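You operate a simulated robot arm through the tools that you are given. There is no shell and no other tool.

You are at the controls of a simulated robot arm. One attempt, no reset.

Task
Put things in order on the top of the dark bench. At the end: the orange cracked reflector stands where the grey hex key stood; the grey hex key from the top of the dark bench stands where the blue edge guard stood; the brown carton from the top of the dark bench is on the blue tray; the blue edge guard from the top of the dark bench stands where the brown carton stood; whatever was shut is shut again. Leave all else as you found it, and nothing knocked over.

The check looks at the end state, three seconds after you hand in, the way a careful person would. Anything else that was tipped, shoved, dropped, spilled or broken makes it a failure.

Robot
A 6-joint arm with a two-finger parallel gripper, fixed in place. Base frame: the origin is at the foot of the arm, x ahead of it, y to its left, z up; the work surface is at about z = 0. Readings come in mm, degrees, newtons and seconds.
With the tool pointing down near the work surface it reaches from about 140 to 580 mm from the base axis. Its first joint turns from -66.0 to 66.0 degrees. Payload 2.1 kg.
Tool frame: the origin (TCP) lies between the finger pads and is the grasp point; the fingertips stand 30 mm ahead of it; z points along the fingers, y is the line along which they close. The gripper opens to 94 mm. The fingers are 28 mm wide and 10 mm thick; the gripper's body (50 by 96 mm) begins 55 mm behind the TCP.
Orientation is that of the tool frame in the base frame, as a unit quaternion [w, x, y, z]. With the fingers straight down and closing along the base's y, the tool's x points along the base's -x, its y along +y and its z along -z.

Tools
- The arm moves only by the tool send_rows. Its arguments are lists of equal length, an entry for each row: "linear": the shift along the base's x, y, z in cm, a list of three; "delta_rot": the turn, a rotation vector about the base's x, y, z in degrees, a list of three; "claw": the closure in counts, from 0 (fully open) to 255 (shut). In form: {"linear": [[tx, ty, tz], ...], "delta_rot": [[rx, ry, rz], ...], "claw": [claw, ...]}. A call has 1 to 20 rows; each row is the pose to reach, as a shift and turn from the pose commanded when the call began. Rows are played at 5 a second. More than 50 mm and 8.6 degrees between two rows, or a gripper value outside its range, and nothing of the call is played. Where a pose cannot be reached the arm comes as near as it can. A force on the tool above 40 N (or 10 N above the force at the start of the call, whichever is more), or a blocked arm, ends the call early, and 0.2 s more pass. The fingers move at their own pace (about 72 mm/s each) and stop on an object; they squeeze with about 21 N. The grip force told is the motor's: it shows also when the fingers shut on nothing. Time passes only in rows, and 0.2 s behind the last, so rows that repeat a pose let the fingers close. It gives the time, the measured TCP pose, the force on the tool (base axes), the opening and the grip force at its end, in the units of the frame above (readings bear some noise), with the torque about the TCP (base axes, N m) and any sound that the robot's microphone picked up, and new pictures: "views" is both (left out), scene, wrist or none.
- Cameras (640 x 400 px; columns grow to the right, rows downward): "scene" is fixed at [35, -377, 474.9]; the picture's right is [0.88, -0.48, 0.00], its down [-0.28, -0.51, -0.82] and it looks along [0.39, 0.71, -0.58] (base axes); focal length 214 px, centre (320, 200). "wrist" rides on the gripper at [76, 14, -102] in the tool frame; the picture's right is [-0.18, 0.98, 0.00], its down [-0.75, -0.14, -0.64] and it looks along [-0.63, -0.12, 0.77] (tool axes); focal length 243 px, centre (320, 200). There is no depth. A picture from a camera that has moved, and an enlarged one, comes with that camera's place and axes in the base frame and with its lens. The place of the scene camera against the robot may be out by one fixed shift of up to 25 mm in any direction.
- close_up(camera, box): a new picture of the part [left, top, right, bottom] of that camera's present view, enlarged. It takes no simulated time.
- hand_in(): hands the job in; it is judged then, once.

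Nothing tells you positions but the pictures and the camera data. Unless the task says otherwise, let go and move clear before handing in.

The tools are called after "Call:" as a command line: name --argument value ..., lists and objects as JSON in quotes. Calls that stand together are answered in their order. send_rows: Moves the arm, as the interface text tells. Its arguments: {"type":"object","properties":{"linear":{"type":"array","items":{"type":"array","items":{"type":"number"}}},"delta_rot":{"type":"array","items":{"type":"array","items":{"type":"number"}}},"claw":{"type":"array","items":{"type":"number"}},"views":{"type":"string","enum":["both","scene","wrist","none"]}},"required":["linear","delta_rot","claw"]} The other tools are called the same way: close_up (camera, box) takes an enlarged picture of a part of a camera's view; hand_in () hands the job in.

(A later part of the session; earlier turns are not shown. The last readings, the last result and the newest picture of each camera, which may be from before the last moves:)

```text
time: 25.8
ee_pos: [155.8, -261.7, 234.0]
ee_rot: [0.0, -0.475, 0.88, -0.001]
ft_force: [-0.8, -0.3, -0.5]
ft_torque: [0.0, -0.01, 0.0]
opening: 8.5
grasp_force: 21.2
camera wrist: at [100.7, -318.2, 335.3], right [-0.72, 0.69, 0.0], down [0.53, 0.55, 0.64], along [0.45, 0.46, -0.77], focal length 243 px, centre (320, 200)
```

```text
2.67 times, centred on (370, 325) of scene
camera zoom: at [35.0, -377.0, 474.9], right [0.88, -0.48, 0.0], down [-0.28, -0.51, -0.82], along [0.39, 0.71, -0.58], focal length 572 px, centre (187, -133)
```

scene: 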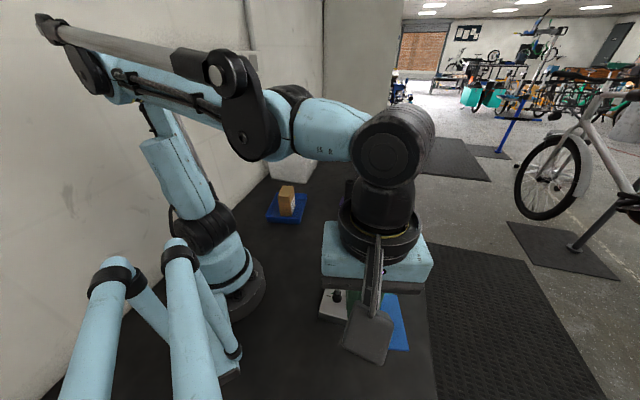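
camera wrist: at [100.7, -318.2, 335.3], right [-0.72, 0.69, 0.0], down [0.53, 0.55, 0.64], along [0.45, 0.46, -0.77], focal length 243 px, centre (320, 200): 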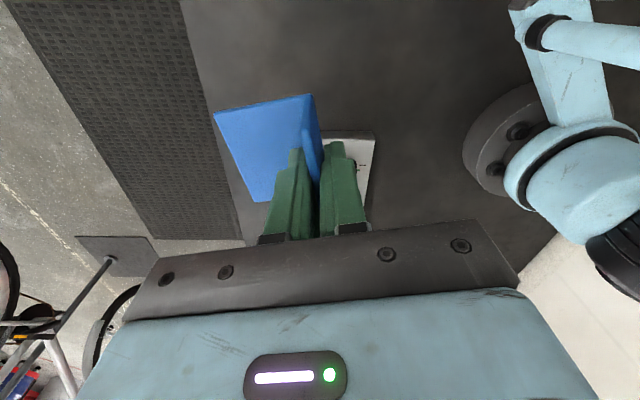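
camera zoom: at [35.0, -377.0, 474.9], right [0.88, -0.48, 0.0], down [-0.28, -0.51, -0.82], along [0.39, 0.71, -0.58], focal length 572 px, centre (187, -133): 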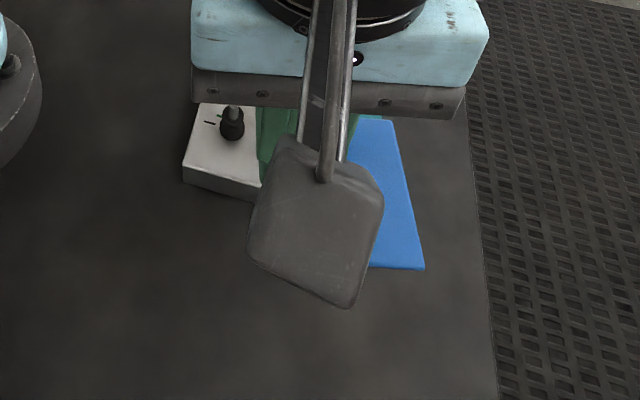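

The guard hangs level exactly as it was gripped. I'll carry it high in a straight line to above the carton's old spot.

Call:
send_rows --linear '[[0.8, 1.65, 0], [2.4, 4.95, 0], [4.05, 8.35, 0], [5.7, 11.75, 0], [7.35, 15.15, 0], [9.0, 18.55, 0], [10.65, 21.95, 0], [12.3, 25.35, 0], [13.95, 28.75, 0], [15.6, 32.15, 0], [17.25, 35.55, 0], [18.9, 38.95, 0], [20.55, 42.35, 0], [22.2, 45.75, 0], [23.85, 49.15, 0], [25.2, 51.95, 0], [26.22, 54.05, 0], [26.22, 54.05, 0], [26.22, 54.05, 0]]' --delta_rot '[[0, 0, 0], [0, 0, 0], [0, 0, 0], [0, 0, 0], [0, 0, 0], [0, 0, 0], [0, 0, 0], [0, 0, 0], [0, 0, 0], [0, 0, 0], [0, 0, 0], [0, 0, 0], [0, 0, 0], [0, 0, 0], [0, 0, 0], [0, 0, 0], [0, 0, 0], [0, 0, 0], [0, 0, 0]]' --claw '[255, 255, 255, 255, 255, 255, 255, 255, 255, 255, 255, 255, 255, 255, 255, 255, 255, 255, 255]'

Call:
close_up --camera "wrist" --box '[170, 60, 470, 260]'

Call:
close_up --camera "scene" --box '[280, 90, 440, 230]'

```text
time: 29.8
ee_pos: [416.6, 276.5, 231.5]
ee_rot: [0.0, -0.475, 0.88, 0.0]
ft_force: [-0.2, -0.2, 0.1]
ft_torque: [0.01, 0.0, 0.03]
opening: 8.7
grasp_force: 21.1
camera wrist: at [362.3, 221.0, 333.8], right [-0.72, 0.69, 0.0], down [0.53, 0.55, 0.64], along [0.45, 0.46, -0.77], focal length 243 px, centre (320, 200)
```

scene: 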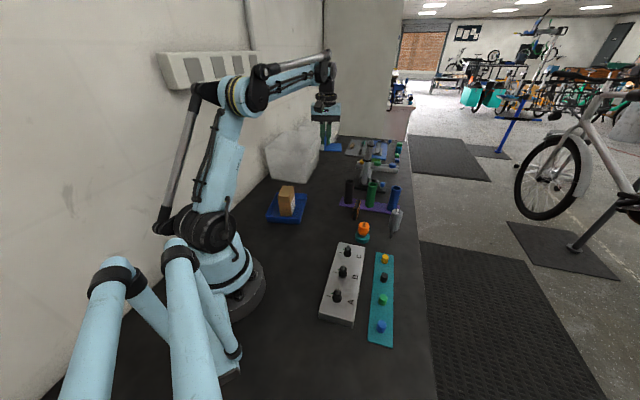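
wrist: 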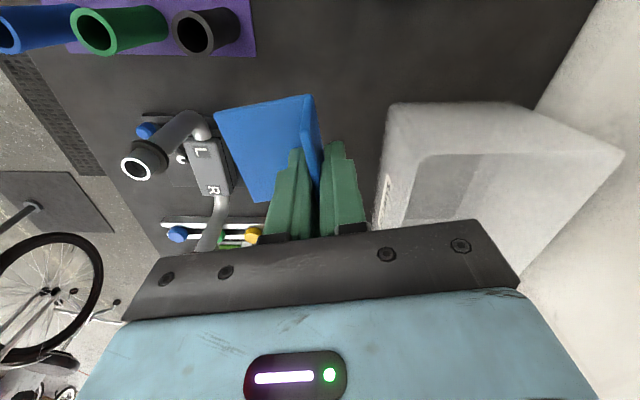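

```text
2.00 times, centred on (320, 160) of wrist
camera zoom: at [362.3, 221.0, 333.8], right [-0.72, 0.69, 0.0], down [0.53, 0.55, 0.64], along [0.45, 0.46, -0.77], focal length 485 px, centre (320, 280)
```

zoom: 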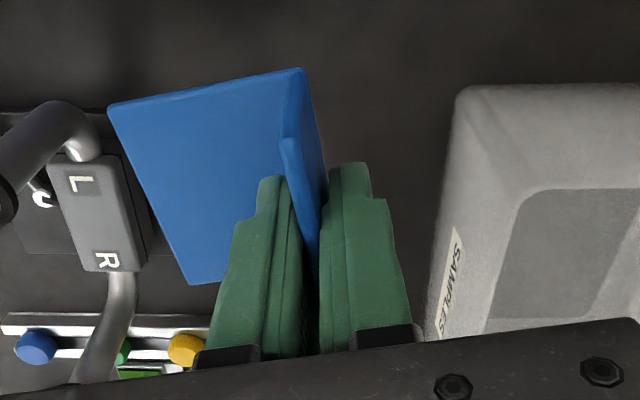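

```text
2.86 times, centred on (360, 160) of scene
camera zoom: at [35.0, -377.0, 474.9], right [0.88, -0.48, 0.0], down [-0.28, -0.51, -0.82], along [0.39, 0.71, -0.58], focal length 613 px, centre (206, 314)
```

zoom: 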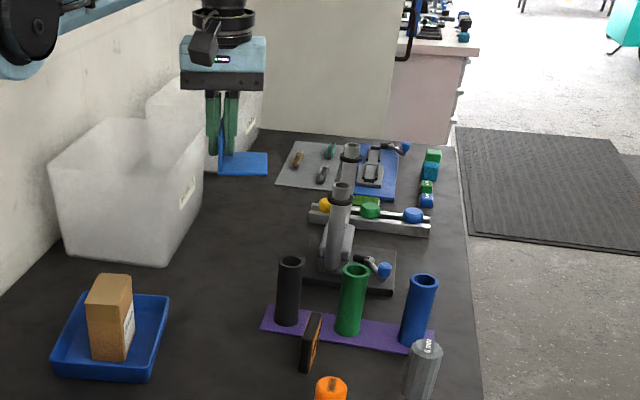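

The spot below is empty and the bin rim stays about 35 mm clear of the gripper body. I'll lower the guard to just above the bench.

Call:
send_rows --linear '[[0, 0, -3], [0, 0, -7], [0, 0, -11], [0, 0, -14.5], [0, 0, -17], [0, 0, -18.3], [0, 0, -18.6], [0, 0, -18.6]]' --delta_rot '[[0, 0, 0], [0, 0, 0], [0, 0, 0], [0, 0, 0], [0, 0, 0], [0, 0, 0], [0, 0, 0], [0, 0, 0]]' --claw '[255, 255, 255, 255, 255, 255, 255, 255]'

Call:
close_up --camera "scene" --box '[280, 120, 400, 220]'

```text
time: 31.6
ee_pos: [416.2, 276.7, 45.4]
ee_rot: [0.0, -0.475, 0.88, 0.0]
ft_force: [0.5, 0.3, -0.7]
ft_torque: [-0.02, -0.01, -0.02]
opening: 8.6
grasp_force: 21.2
camera wrist: at [361.4, 222.2, 148.3], right [-0.72, 0.69, 0.0], down [0.53, 0.55, 0.64], along [0.45, 0.46, -0.77], focal length 243 px, centre (320, 200)
```

scene: 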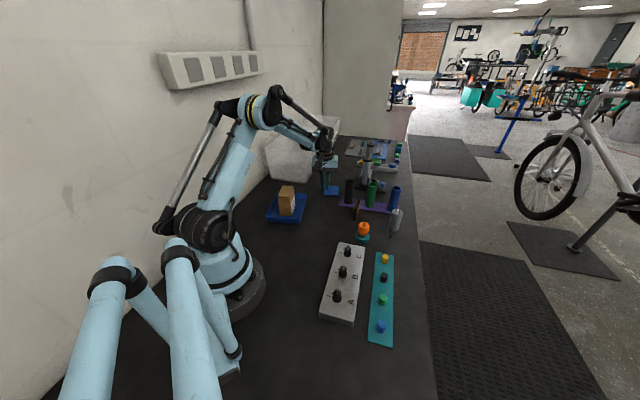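
wrist: 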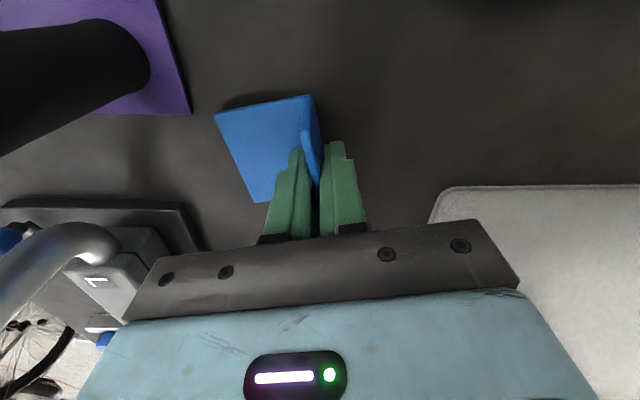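

```text
4.00 times, centred on (340, 170) of scene
camera zoom: at [35.0, -377.0, 474.9], right [0.88, -0.48, 0.0], down [-0.28, -0.51, -0.82], along [0.39, 0.71, -0.58], focal length 858 px, centre (240, 320)
```

zoom: 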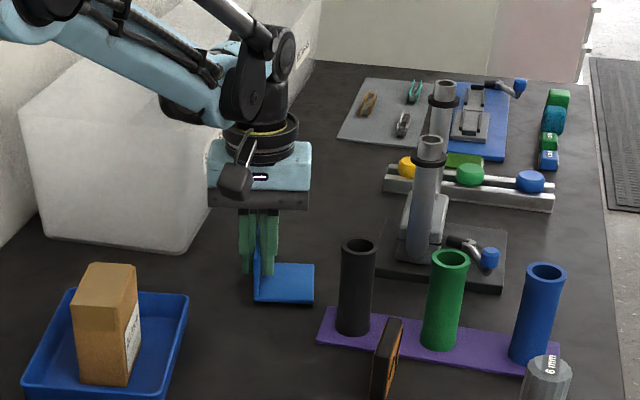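

The guard's footprint in the picture coincides with where the carton's base was. I'll set it down the last few millimetres.

Call:
send_rows --linear '[[0, 0, -0.15], [0, 0, -0.3], [0, 0, -0.4], [0, 0, -0.4]]' --delta_rot '[[0, 0, 0], [0, 0, 0], [0, 0, 0], [0, 0, 0]]' --claw '[255, 255, 255, 255]' --views "none"

```text
time: 32.6
ee_pos: [418.0, 277.3, 42.8]
ee_rot: [0.0, -0.475, 0.88, 0.0]
ft_force: [0.9, -0.1, 0.0]
ft_torque: [-0.01, 0.01, -0.01]
opening: 8.3
grasp_force: 20.8
```

Call:
send_rows --linear '[[0, 0, -0.05], [0, 0, -0.1], [0, 0, -0.1]]' --delta_rot '[[0, 0, 0], [0, 0, 0], [0, 0, 0]]' --claw '[255, 255, 255]' --views "none"

```text
time: 33.4
ee_pos: [417.2, 277.6, 41.1]
ee_rot: [0.001, -0.475, 0.88, 0.0]
ft_force: [0.0, -0.1, 0.8]
ft_torque: [-0.02, 0.0, 0.0]
opening: 8.4
grasp_force: 21.1
```

Call:
send_rows --linear '[[0, 0, -0.05], [0, 0, -0.1], [0, 0, -0.1]]' --delta_rot '[[0, 0, 0], [0, 0, 0], [0, 0, 0]]' --claw '[255, 255, 255]' --views "none"

```text
time: 34.2
ee_pos: [417.0, 277.6, 41.3]
ee_rot: [0.001, -0.475, 0.88, 0.0]
ft_force: [-0.2, -2.9, 19.4]
ft_torque: [-0.01, -0.01, 0.01]
opening: 8.4
grasp_force: 21.0
```

The guard is seated. I'll ease off and open the fingers to 60 mm.

Call:
send_rows --linear '[[0, 0, 0.08], [0, 0, 0.08], [0, 0, 0.08], [0, 0, 0.08], [0, 0, 0.08]]' --delta_rot '[[0, 0, 0], [0, 0, 0], [0, 0, 0], [0, 0, 0], [0, 0, 0]]' --claw '[255, 200, 140, 110, 110]'

Call:
close_up --camera "wrist" --box '[170, 60, 470, 260]'

```text
time: 35.4
ee_pos: [415.2, 277.5, 40.8]
ee_rot: [0.0, -0.475, 0.88, 0.0]
ft_force: [-0.4, 0.4, 1.0]
ft_torque: [-0.01, -0.02, 0.03]
opening: 53.4
grasp_force: 0.0
camera wrist: at [361.5, 221.4, 144.1], right [-0.72, 0.69, 0.0], down [0.53, 0.55, 0.64], along [0.45, 0.46, -0.77], focal length 243 px, centre (320, 200)
```

scene: 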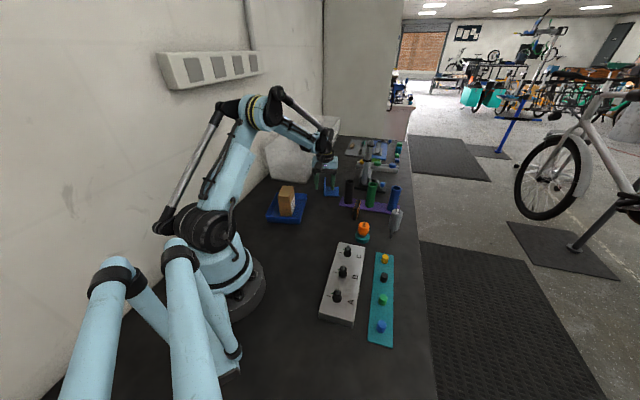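
wrist: 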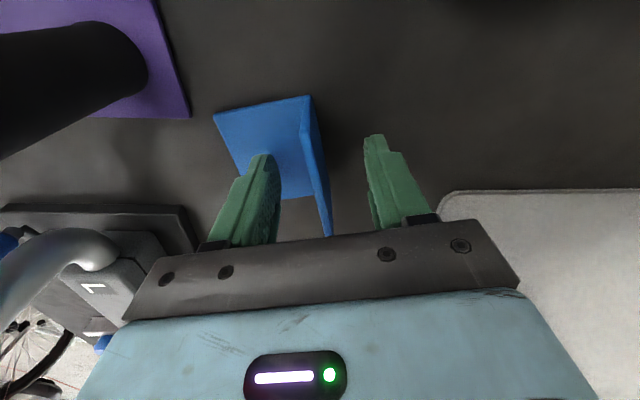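

```text
2.00 times, centred on (320, 160) of wrist
camera zoom: at [361.5, 221.4, 144.1], right [-0.72, 0.69, 0.0], down [0.53, 0.55, 0.64], along [0.45, 0.46, -0.77], focal length 485 px, centre (320, 280)
```

zoom: 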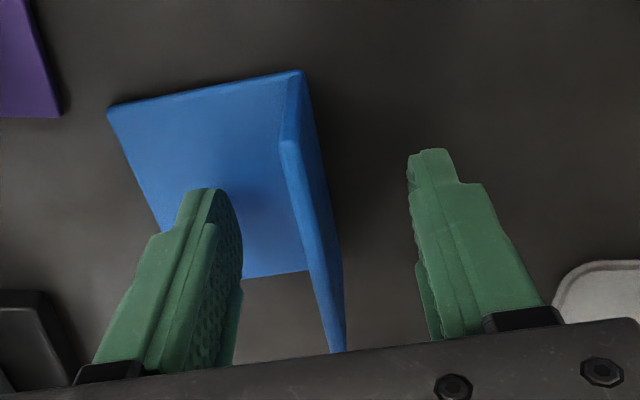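

The guard stands on the carton's old spot. I'll rise clear and move above the hex key for a measuring look.

Call:
send_rows --linear '[[0, 0, 2], [0, 0, 6], [0, 0, 10.5], [0, 0, 15], [0, 0, 19.5], [0, 0, 21], [0.47, -3.68, 21], [0.93, -7.36, 21], [1.4, -11.03, 21], [1.87, -14.7, 21], [2.33, -18.4, 21], [2.8, -22.07, 21], [3.27, -25.74, 21], [3.73, -29.42, 21], [4.2, -33.1, 21], [4.2, -33.1, 21], [4.2, -33.1, 21]]' --delta_rot '[[0, 0, 0], [0, 0, 0], [0, 0, 0], [0, 0, 0], [0, 0, 0], [0, 0, 0], [0, 0, -7.1], [0, 0, -14.2], [0, 0, -21.3], [0, 0, -28.4], [0, 0, -35.5], [0, 0, -42.6], [0, 0, -49.7], [0, 0, -56.8], [0, 0, -63.8], [0, 0, -63.8], [0, 0, -63.8]]' --claw '[110, 110, 110, 110, 0, 0, 0, 0, 0, 0, 0, 0, 0, 0, 0, 0, 0]'

Call:
close_up --camera "wrist" --box '[260, 20, 380, 140]'

Call:
close_up --camera "scene" --box '[260, 130, 380, 230]'

```text
time: 39.0
ee_pos: [460.3, -53.6, 253.2]
ee_rot: [0.0, 0.062, 0.998, 0.001]
ft_force: [0.1, 0.1, -0.1]
ft_torque: [0.02, -0.01, -0.02]
opening: 94.0
grasp_force: 0.1
camera wrist: at [385.7, -30.4, 355.9], right [0.3, 0.95, 0.0], down [0.73, -0.23, 0.64], along [0.61, -0.2, -0.77], focal length 243 px, centre (320, 200)
```

scene: 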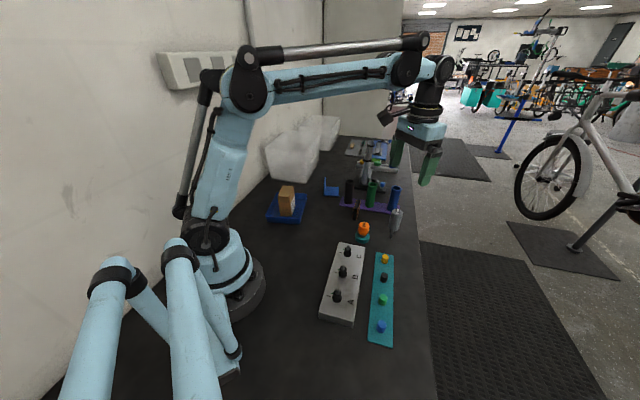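
wrist: 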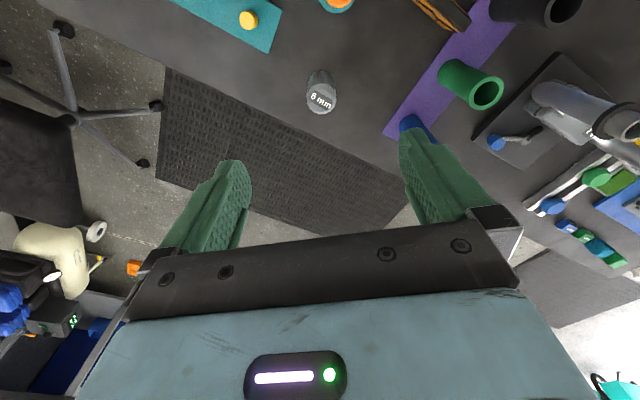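

```text
3.33 times, centred on (320, 80) of wrist
camera zoom: at [385.7, -30.4, 355.9], right [0.3, 0.95, 0.0], down [0.73, -0.23, 0.64], along [0.61, -0.2, -0.77], focal length 809 px, centre (320, 600)
```

zoom: 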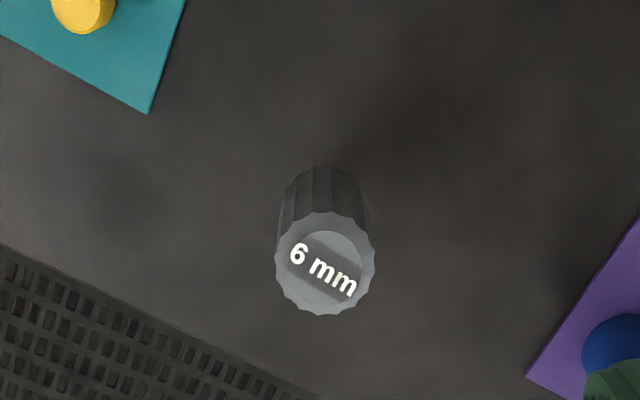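

```text
4.00 times, centred on (320, 180) of scene
camera zoom: at [35.0, -377.0, 474.9], right [0.88, -0.48, 0.0], down [-0.28, -0.51, -0.82], along [0.39, 0.71, -0.58], focal length 858 px, centre (320, 280)
```

zoom: 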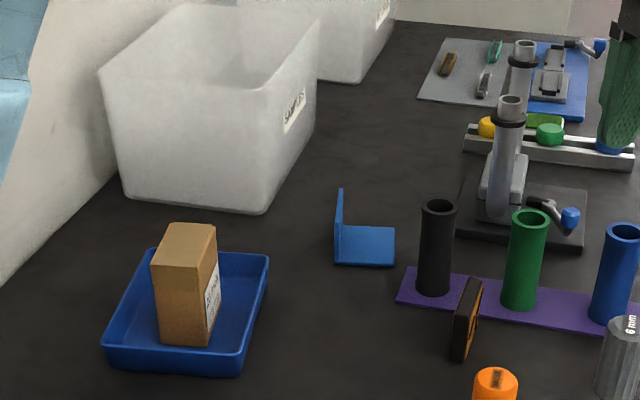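

The guard stands upright where the carton was. The hex key is centred almost exactly below the gripper, about 108 mm tall with a fluted handle from roughly 42 mm up. I'll lower the open fingers around the handle.

Call:
send_rows --linear '[[0, 0, -3], [0, 0, -7], [0, 0, -10], [0, 0, -13], [0, 0, -15.5], [0, 0, -17], [0, 0, -17.3], [0, 0, -17.3]]' --delta_rot '[[0, 0, 0], [0, 0, 0], [0, 0, 0], [0, 0, 0], [0, 0, 0], [0, 0, 0], [0, 0, 0], [0, 0, 0]]' --claw '[0, 0, 0, 0, 0, 0, 0, 0]'

Call:
close_up --camera "wrist" --box '[220, 110, 420, 240]'

Call:
close_up --camera "scene" --box '[360, 170, 440, 250]'

```text
time: 40.8
ee_pos: [459.5, -53.3, 77.9]
ee_rot: [0.0, 0.061, 0.998, 0.001]
ft_force: [0.2, 0.2, -0.3]
ft_torque: [-0.02, 0.0, 0.02]
opening: 93.9
grasp_force: 0.1
camera wrist: at [384.3, -29.7, 180.9], right [0.3, 0.95, 0.0], down [0.73, -0.23, 0.64], along [0.61, -0.19, -0.77], focal length 243 px, centre (320, 200)
```

scene: 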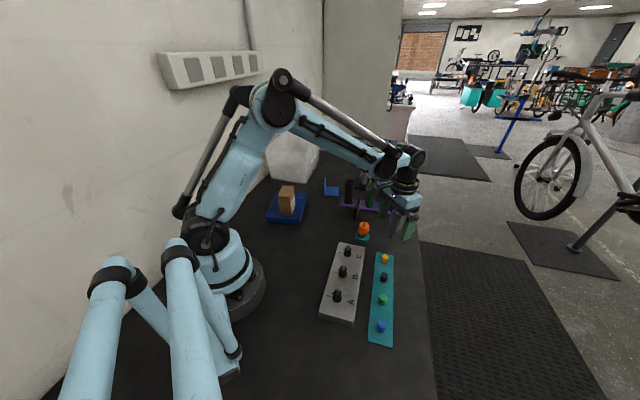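
wrist: 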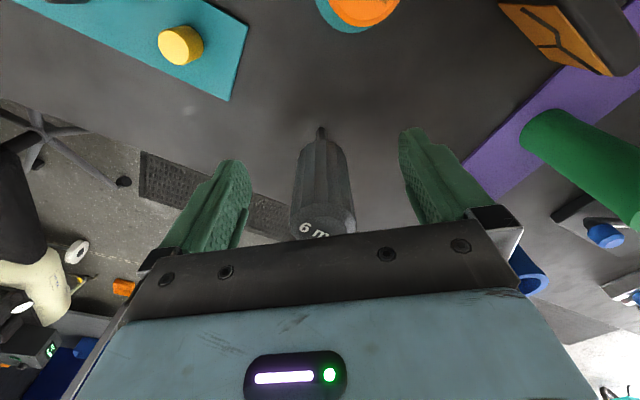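

```text
3.08 times, centred on (320, 175) of wrist
camera zoom: at [384.3, -29.7, 180.9], right [0.3, 0.95, 0.0], down [0.73, -0.23, 0.64], along [0.61, -0.19, -0.77], focal length 746 px, centre (320, 277)
```

zoom: 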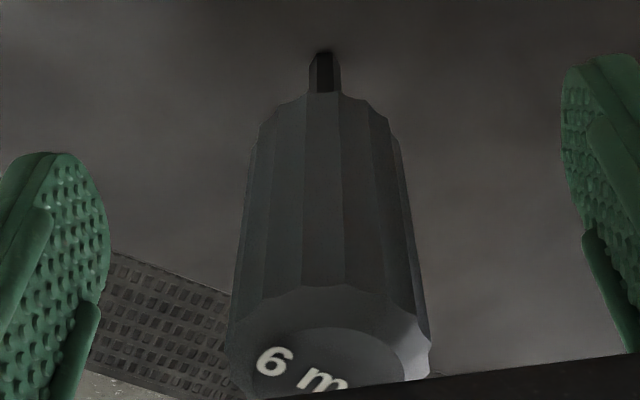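

```text
5.00 times, centred on (400, 210) of scene
camera zoom: at [35.0, -377.0, 474.9], right [0.88, -0.48, 0.0], down [-0.28, -0.51, -0.82], along [0.39, 0.71, -0.58], focal length 1072 px, centre (-80, 150)
```

zoom: 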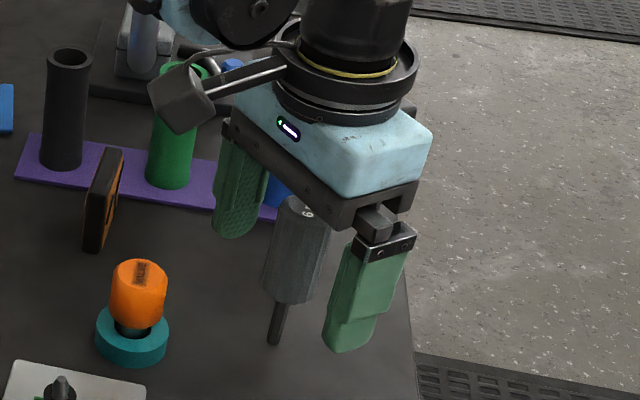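

The gripper axis is within a millimetre of the hex key's axis. I'll nudge to centre and close in small steps so it isn't knocked.

Call:
send_rows --linear '[[0.01, 0.07, 0], [0.01, 0.07, 0], [0.01, 0.07, 0], [0.01, 0.07, 0], [0.01, 0.07, 0], [0.01, 0.07, 0], [0.01, 0.07, 0], [0.01, 0.07, 0], [0.01, 0.07, 0], [0.01, 0.07, 0], [0.01, 0.07, 0], [0.01, 0.07, 0], [0.01, 0.07, 0]]' --delta_rot '[[0, 0, 0], [0, 0, 0], [0, 0, 0], [0, 0, 0], [0, 0, 0], [0, 0, 0], [0, 0, 0], [0, 0, 0], [0, 0, 0], [0, 0, 0], [0, 0, 0], [0, 0, 0], [0, 0, 0]]' --claw '[60, 110, 140, 155, 160, 164, 168, 171, 174, 177, 180, 184, 188]'

Call:
close_up --camera "wrist" --box '[220, 110, 420, 240]'

Call:
close_up --camera "scene" --box '[360, 170, 440, 250]'

```text
time: 43.6
ee_pos: [459.6, -53.4, 78.8]
ee_rot: [0.0, 0.063, 0.998, 0.0]
ft_force: [0.0, 0.0, 0.2]
ft_torque: [-0.01, 0.04, -0.01]
opening: 29.1
grasp_force: 21.0
camera wrist: at [384.2, -29.1, 180.8], right [0.3, 0.95, 0.0], down [0.73, -0.23, 0.64], along [0.61, -0.2, -0.77], focal length 243 px, centre (320, 200)
```

scene: 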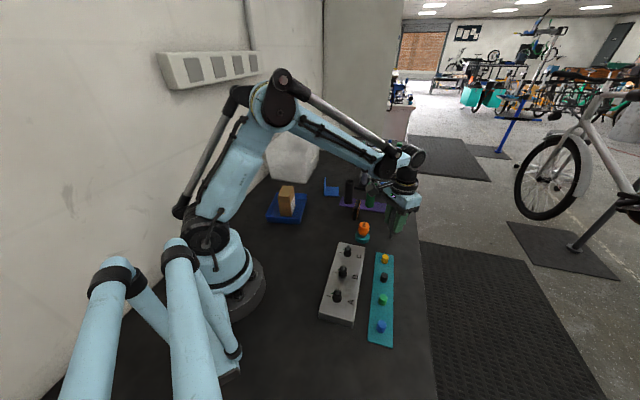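
wrist: 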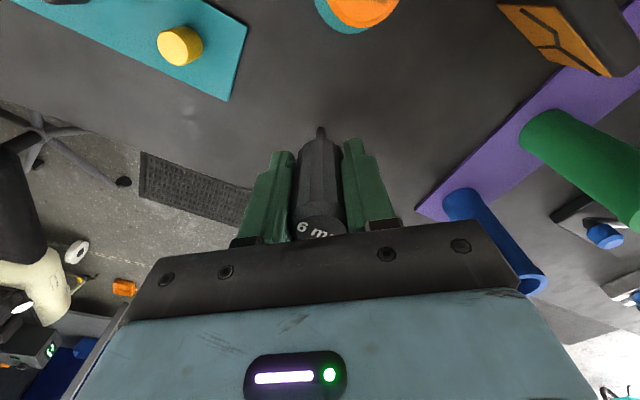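

```text
3.08 times, centred on (320, 175) of wrist
camera zoom: at [384.2, -29.1, 180.8], right [0.3, 0.95, 0.0], down [0.73, -0.23, 0.64], along [0.61, -0.2, -0.77], focal length 746 px, centre (320, 277)
```

zoom: 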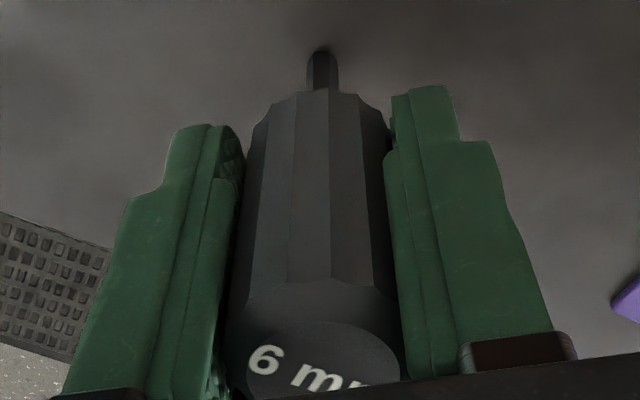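

```text
5.00 times, centred on (400, 210) of scene
camera zoom: at [35.0, -377.0, 474.9], right [0.88, -0.48, 0.0], down [-0.28, -0.51, -0.82], along [0.39, 0.71, -0.58], focal length 1072 px, centre (-80, 150)
```

zoom: 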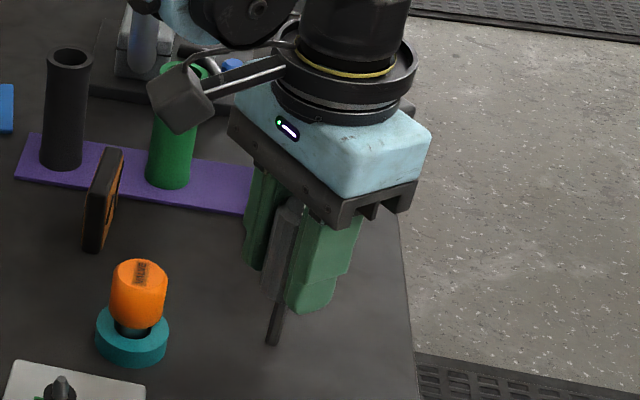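

The hex key is held firmly and is still vertical. I'll lift it and check for any tilt.

Call:
send_rows --linear '[[0, 0, 0.5], [0, 0, 1.5], [0, 0, 3.5], [0, 0, 6.5], [0, 0, 10], [0, 0, 13], [0, 0, 14], [0, 0, 14]]' --delta_rot '[[0, 0, 0], [0, 0, 0], [0, 0, 0], [0, 0, 0], [0, 0, 0], [0, 0, 0], [0, 0, 0], [0, 0, 0]]' --claw '[255, 255, 255, 255, 255, 255, 255, 255]'

Call:
close_up --camera "wrist" --box '[220, 110, 420, 240]'

Call:
close_up --camera "scene" --box '[370, 100, 450, 220]'

```text
time: 45.4
ee_pos: [458.6, -51.7, 220.0]
ee_rot: [0.0, 0.062, 0.998, 0.0]
ft_force: [0.1, -0.2, -1.5]
ft_torque: [0.03, -0.04, -0.01]
opening: 29.2
grasp_force: 21.1
camera wrist: at [384.1, -28.6, 321.8], right [0.3, 0.95, 0.0], down [0.73, -0.23, 0.64], along [0.61, -0.2, -0.77], focal length 243 px, centre (320, 200)
```

scene: 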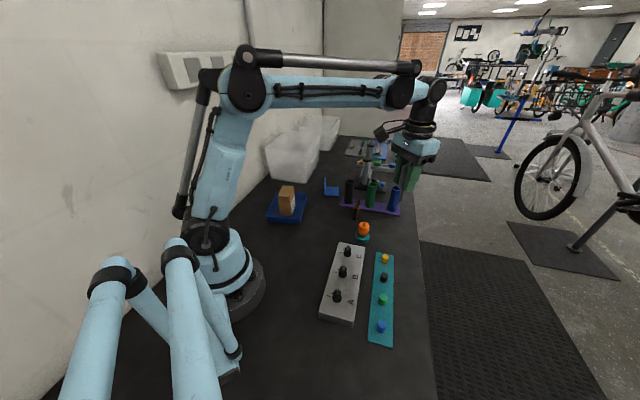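
wrist: 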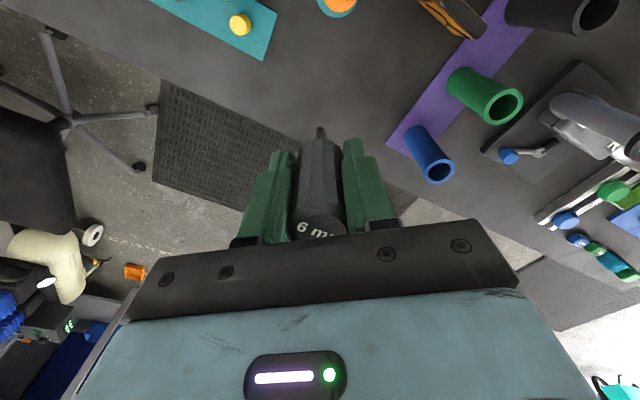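

```text
3.08 times, centred on (320, 175) of wrist
camera zoom: at [384.1, -28.6, 321.8], right [0.3, 0.95, 0.0], down [0.73, -0.23, 0.64], along [0.61, -0.2, -0.77], focal length 746 px, centre (320, 277)
```

zoom: 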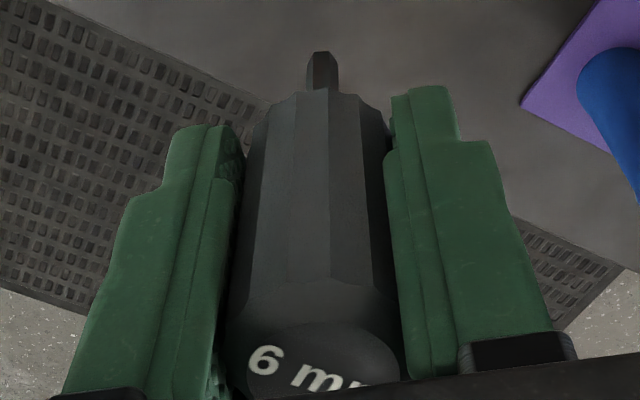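

```text
3.33 times, centred on (410, 160) of scene
camera zoom: at [35.0, -377.0, 474.9], right [0.88, -0.48, 0.0], down [-0.28, -0.51, -0.82], along [0.39, 0.71, -0.58], focal length 715 px, centre (20, 333)
```

zoom: 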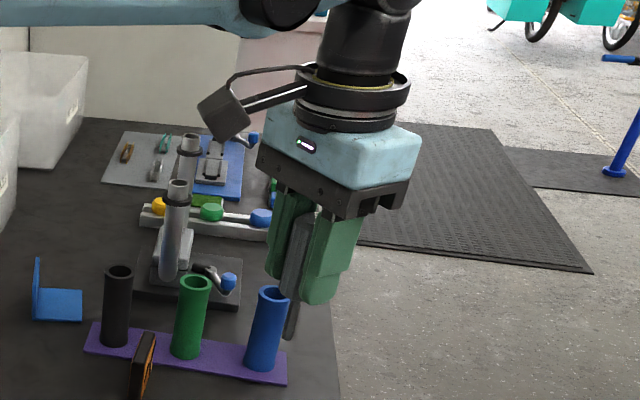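

The hex key hangs exactly as it was gripped. I'll carry it over to the guard's old spot near (177.5, -278.5).

Call:
send_rows --linear '[[-0.8, -0.6, 0], [-2.2, -1.8, 0], [-4.4, -3.5, 0], [-7.0, -5.6, 0], [-9.8, -7.8, 0], [-12.6, -10.1, 0], [-15.4, -12.3, 0], [-18.2, -14.6, 0], [-21.0, -16.8, 0], [-23.6, -18.9, 0], [-25.8, -20.6, 0], [-27.3, -21.8, 0], [-28.18, -22.54, 0], [-28.18, -22.54, 0], [-28.18, -22.54, 0]]' --delta_rot '[[0, 0, 0], [0, 0, 0], [0, 0, 0], [0, 0, 0], [0, 0, 0], [0, 0, 0], [0, 0, 0], [0, 0, 0], [0, 0, 0], [0, 0, 0], [0, 0, 0], [0, 0, 0], [0, 0, 0], [0, 0, 0], [0, 0, 0]]' --claw '[255, 255, 255, 255, 255, 255, 255, 255, 255, 255, 255, 255, 255, 255, 255]'

Call:
close_up --camera "wrist" --box '[220, 90, 420, 240]'

Call:
close_up --camera "scene" --box '[280, 230, 440, 400]'

```text
time: 48.6
ee_pos: [177.0, -278.6, 219.8]
ee_rot: [0.0, 0.062, 0.998, 0.001]
ft_force: [-0.3, -0.2, -0.3]
ft_torque: [0.0, -0.01, -0.02]
opening: 29.5
grasp_force: 21.3
camera wrist: at [101.1, -255.0, 321.8], right [0.3, 0.95, 0.0], down [0.73, -0.23, 0.64], along [0.61, -0.2, -0.77], focal length 243 px, centre (320, 200)
```

scene: 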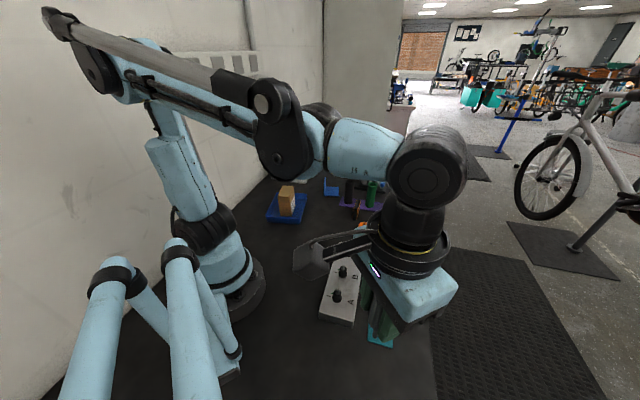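
wrist: 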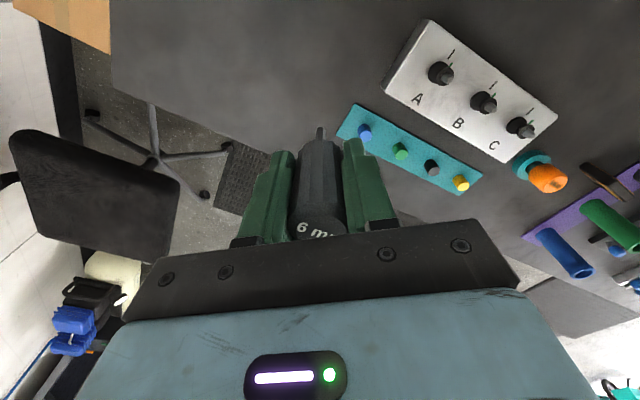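

```text
2.67 times, centred on (320, 165) of wrist
camera zoom: at [101.1, -255.0, 321.8], right [0.3, 0.95, 0.0], down [0.73, -0.23, 0.64], along [0.61, -0.2, -0.77], focal length 647 px, centre (320, 293)
```

zoom: 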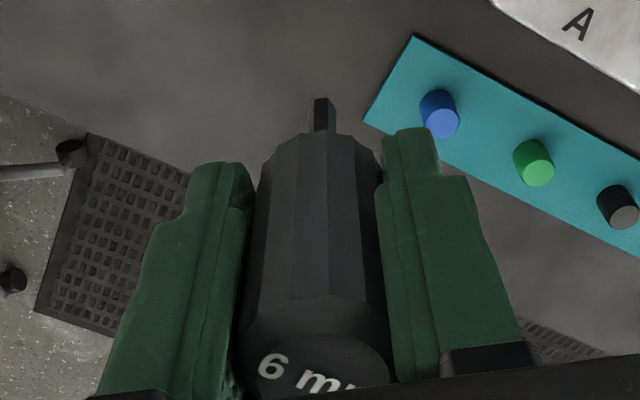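

```text
2.35 times, centred on (360, 315) of scene
camera zoom: at [35.0, -377.0, 474.9], right [0.88, -0.48, 0.0], down [-0.28, -0.51, -0.82], along [0.39, 0.71, -0.58], focal length 505 px, centre (226, -71)
```

zoom: 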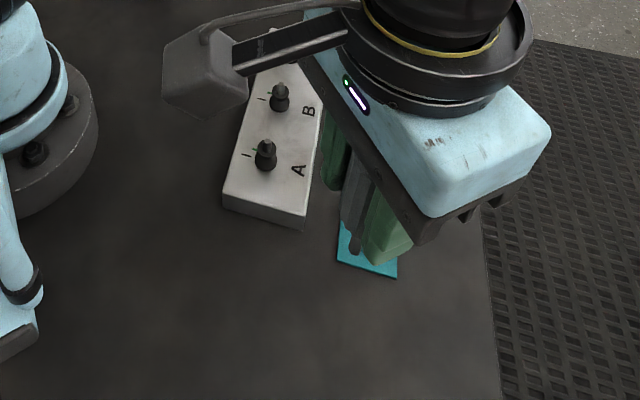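

Still the same hold. I'll lower the hex key to a few millimetres above the bench.

Call:
send_rows --linear '[[0, 0, -2], [0, 0, -5], [0, 0, -8], [0, 0, -10.5], [0, 0, -12.5], [0, 0, -13.4], [0, 0, -13.7], [0, 0, -13.7]]' --delta_rot '[[0, 0, 0], [0, 0, 0], [0, 0, 0], [0, 0, 0], [0, 0, 0], [0, 0, 0], [0, 0, 0], [0, 0, 0]]' --claw '[255, 255, 255, 255, 255, 255, 255, 255]'

Call:
close_up --camera "scene" --box '[320, 300, 400, 400]'

Call:
close_up --camera "wrist" --box '[220, 90, 420, 240]'

```text
time: 50.4
ee_pos: [175.8, -278.9, 80.6]
ee_rot: [0.0, 0.062, 0.998, 0.0]
ft_force: [-0.1, 0.6, -0.4]
ft_torque: [0.02, 0.03, 0.0]
opening: 29.1
grasp_force: 21.0
camera wrist: at [101.1, -255.4, 182.9], right [0.3, 0.95, 0.0], down [0.73, -0.23, 0.64], along [0.61, -0.2, -0.77], focal length 243 px, centre (320, 200)
```

scene: 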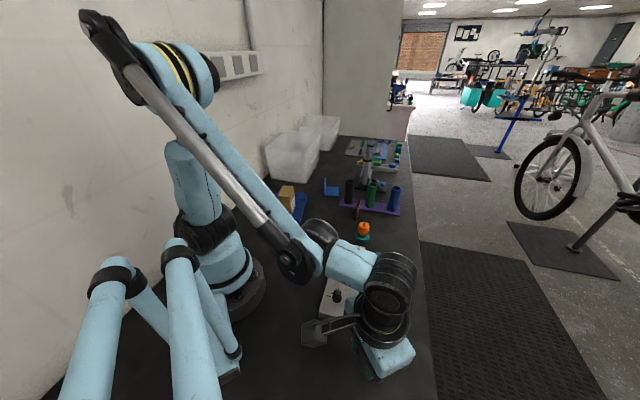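
wrist: 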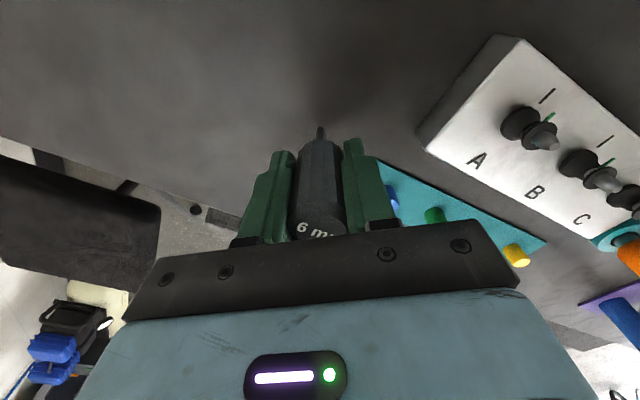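

```text
4.00 times, centred on (360, 350) of scene
camera zoom: at [35.0, -377.0, 474.9], right [0.88, -0.48, 0.0], down [-0.28, -0.51, -0.82], along [0.39, 0.71, -0.58], focal length 858 px, centre (160, -400)
```

zoom: 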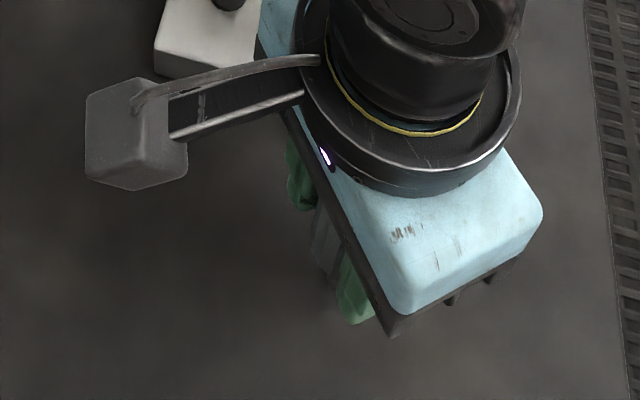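

```text
2.67 times, centred on (320, 165) of wrist
camera zoom: at [101.1, -255.4, 182.9], right [0.3, 0.95, 0.0], down [0.73, -0.23, 0.64], along [0.61, -0.2, -0.77], focal length 647 px, centre (320, 293)
```

zoom: 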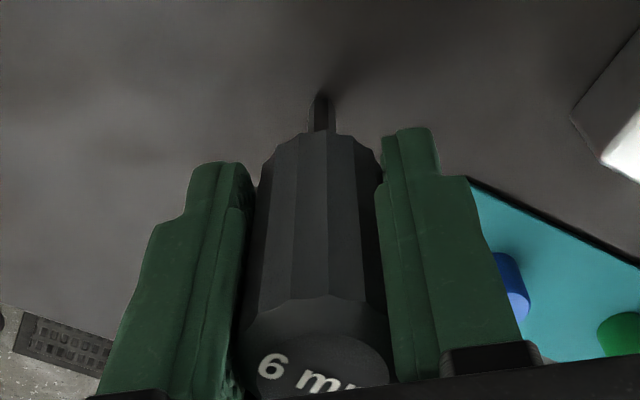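

Call:
send_rows --linear '[[0, 0, -0.1], [0, 0, -0.2], [0, 0, -0.25], [0, 0, -0.25]]' --delta_rot '[[0, 0, 0], [0, 0, 0], [0, 0, 0], [0, 0, 0]]' --claw '[255, 255, 255, 255]' --views "none"

```text
time: 51.4
ee_pos: [176.8, -277.4, 78.0]
ee_rot: [0.001, 0.062, 0.998, 0.0]
ft_force: [-0.2, -0.2, -1.3]
ft_torque: [0.01, 0.0, 0.01]
opening: 29.2
grasp_force: 20.8
```

Call:
send_rows --linear '[[0, 0, -0.03], [0, 0, -0.05], [0, 0, -0.05]]' --delta_rot '[[0, 0, 0], [0, 0, 0], [0, 0, 0]]' --claw '[255, 255, 255]' --views "none"

```text
time: 52.2
ee_pos: [176.4, -278.1, 79.6]
ee_rot: [0.001, 0.062, 0.998, 0.0]
ft_force: [-0.6, 0.2, -0.4]
ft_torque: [-0.01, -0.03, 0.0]
opening: 29.0
grasp_force: 20.9
```

Call:
send_rows --linear '[[0, 0, -0.02], [0, 0, -0.04], [0, 0, -0.04]]' --delta_rot '[[0, 0, 0], [0, 0, 0], [0, 0, 0]]' --claw '[255, 255, 255]' --views "none"

```text
time: 53.0
ee_pos: [177.8, -279.1, 78.9]
ee_rot: [0.0, 0.061, 0.998, 0.0]
ft_force: [0.3, 0.2, 0.5]
ft_torque: [0.01, -0.02, 0.01]
opening: 29.2
grasp_force: 21.2
```

Call:
send_rows --linear '[[0, 0, -0.02], [0, 0, -0.04], [0, 0, -0.04]]' --delta_rot '[[0, 0, 0], [0, 0, 0], [0, 0, 0]]' --claw '[255, 255, 255]' --views "none"

```text
time: 53.8
ee_pos: [177.7, -276.9, 78.8]
ee_rot: [0.001, 0.062, 0.998, 0.0]
ft_force: [0.3, -0.2, -1.0]
ft_torque: [0.01, -0.02, 0.03]
opening: 29.0
grasp_force: 21.2
```

Call:
send_rows --linear '[[0, 0, -0.02], [0, 0, -0.04], [0, 0, -0.04]]' --delta_rot '[[0, 0, 0], [0, 0, 0], [0, 0, 0]]' --claw '[255, 255, 255]' --views "none"

```text
time: 54.6
ee_pos: [176.9, -277.8, 78.3]
ee_rot: [0.0, 0.062, 0.998, -0.001]
ft_force: [0.5, -1.9, 5.6]
ft_torque: [-0.1, -0.11, -0.04]
opening: 29.5
grasp_force: 21.4
```

The tip has made contact at about 6 N. I'll back off a fraction of a millimetre to unload it before releasing.

Call:
send_rows --linear '[[0, 0, 0.025], [0, 0, 0.025], [0, 0, 0.025]]' --delta_rot '[[0, 0, 0], [0, 0, 0], [0, 0, 0]]' --claw '[255, 255, 255]'

Call:
close_up --camera "wrist" --box '[220, 90, 420, 240]'

```text
time: 55.4
ee_pos: [177.0, -277.1, 79.4]
ee_rot: [0.0, 0.062, 0.998, 0.0]
ft_force: [0.1, 0.6, -0.6]
ft_torque: [0.03, 0.01, 0.01]
opening: 29.1
grasp_force: 20.7
camera wrist: at [103.0, -254.4, 180.9], right [0.3, 0.95, 0.0], down [0.73, -0.23, 0.64], along [0.61, -0.19, -0.77], focal length 243 px, centre (320, 200)
```

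scene: 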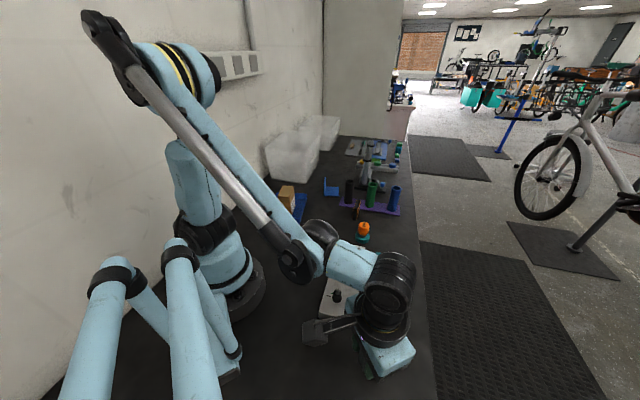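
wrist: 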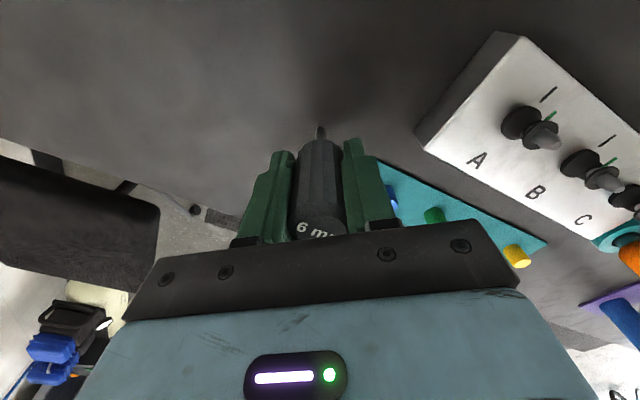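

```text
2.67 times, centred on (320, 165) of wrist
camera zoom: at [103.0, -254.4, 180.9], right [0.3, 0.95, 0.0], down [0.73, -0.23, 0.64], along [0.61, -0.19, -0.77], focal length 647 px, centre (320, 293)
```

zoom: 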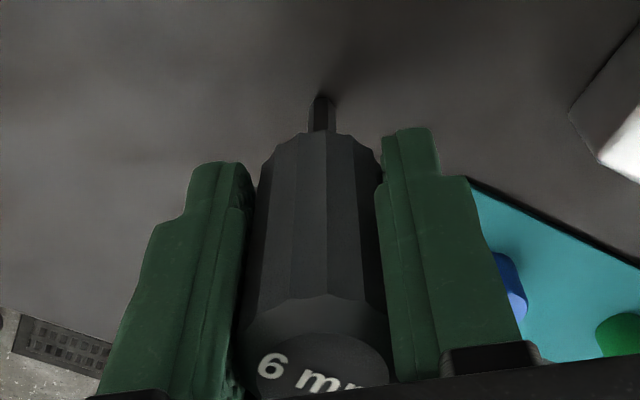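

The hex key is unloaded and upright. I'll open just a few millimetres first so the fingers can still catch it, then look.

Call:
send_rows --linear '[[0, 0, 0], [0, 0, 0], [0, 0, 0], [0, 0, 0], [0, 0, 0], [0, 0, 0]]' --delta_rot '[[0, 0, 0], [0, 0, 0], [0, 0, 0], [0, 0, 0], [0, 0, 0], [0, 0, 0]]' --claw '[160, 160, 160, 160, 160, 160]'

Call:
close_up --camera "wrist" --box '[220, 90, 420, 240]'

```text
time: 56.8
ee_pos: [178.1, -277.6, 78.5]
ee_rot: [-0.001, 0.062, 0.998, 0.001]
ft_force: [-0.5, 0.1, -0.1]
ft_torque: [-0.01, -0.01, -0.02]
opening: 35.1
grasp_force: 0.2
camera wrist: at [102.9, -254.4, 180.9], right [0.3, 0.95, 0.0], down [0.73, -0.23, 0.64], along [0.61, -0.2, -0.77], focal length 243 px, centre (320, 200)
```

scene: 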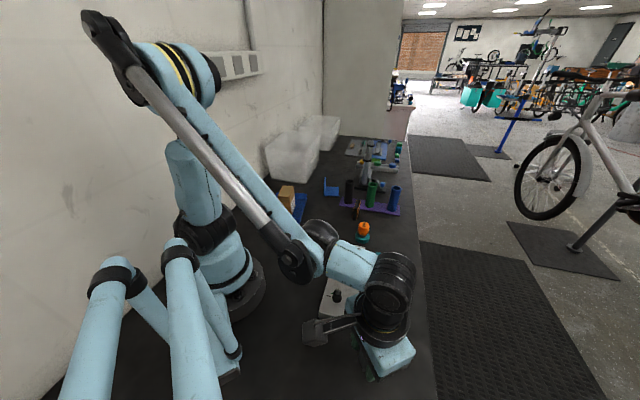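
wrist: 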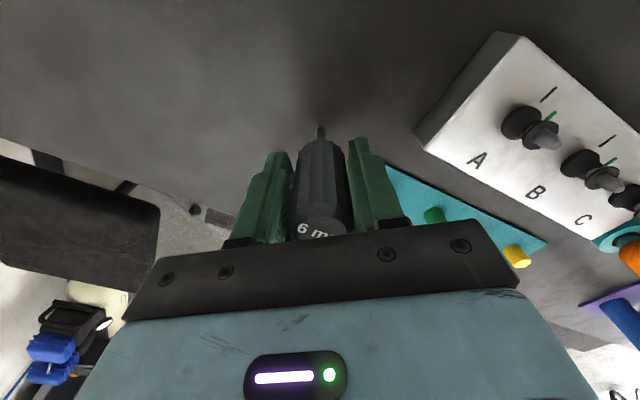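

```text
2.67 times, centred on (320, 165) of wrist
camera zoom: at [102.9, -254.4, 180.9], right [0.3, 0.95, 0.0], down [0.73, -0.23, 0.64], along [0.61, -0.2, -0.77], focal length 647 px, centre (320, 293)
```

zoom: 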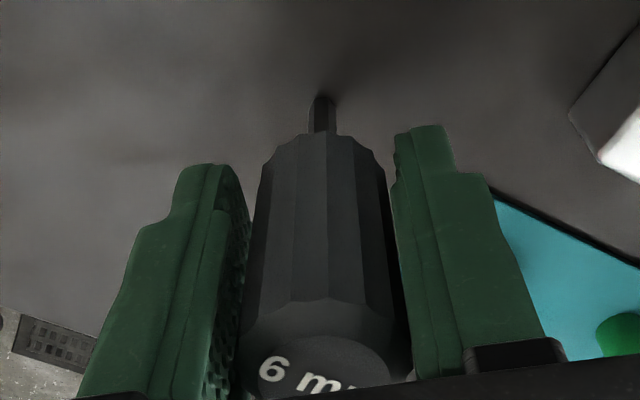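

The hex key stands freely, vertical and centred in the gap. I'll open wider and watch it for another second.

Call:
send_rows --linear '[[0, 0, 0], [0, 0, 0], [0, 0, 0], [0, 0, 0], [0, 0, 0], [0, 0, 0], [0, 0, 0]]' --delta_rot '[[0, 0, 0], [0, 0, 0], [0, 0, 0], [0, 0, 0], [0, 0, 0], [0, 0, 0], [0, 0, 0]]' --claw '[145, 125, 105, 80, 50, 20, 0]'

Call:
close_up --camera "wrist" --box '[220, 90, 420, 240]'

```text
time: 58.4
ee_pos: [177.9, -278.2, 78.9]
ee_rot: [0.0, 0.062, 0.998, 0.0]
ft_force: [-0.2, 0.3, 1.0]
ft_torque: [0.01, 0.01, 0.01]
opening: 93.9
grasp_force: 0.1
camera wrist: at [102.9, -254.4, 180.9], right [0.3, 0.95, 0.0], down [0.73, -0.23, 0.64], along [0.61, -0.2, -0.77], focal length 243 px, centre (320, 200)
```

scene: 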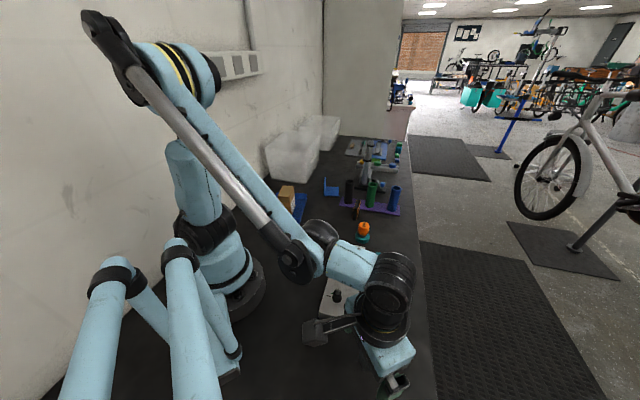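
wrist: 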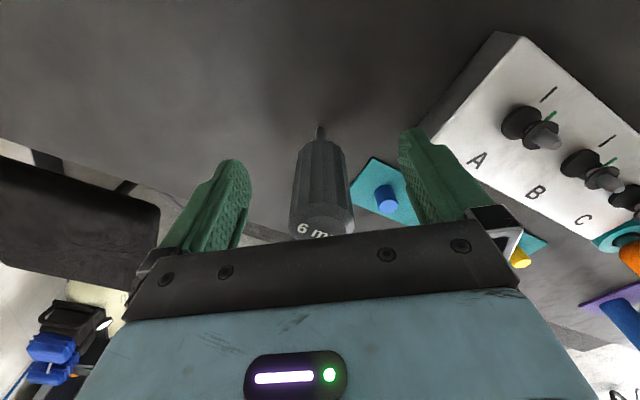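

```text
2.67 times, centred on (320, 165) of wrist
camera zoom: at [102.9, -254.4, 180.9], right [0.3, 0.95, 0.0], down [0.73, -0.23, 0.64], along [0.61, -0.2, -0.77], focal length 647 px, centre (320, 293)
```

zoom: 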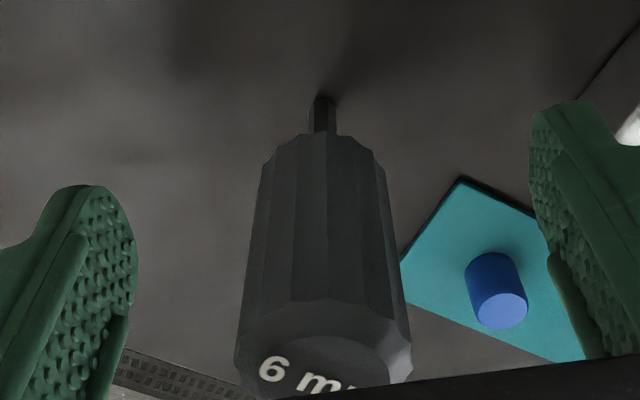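

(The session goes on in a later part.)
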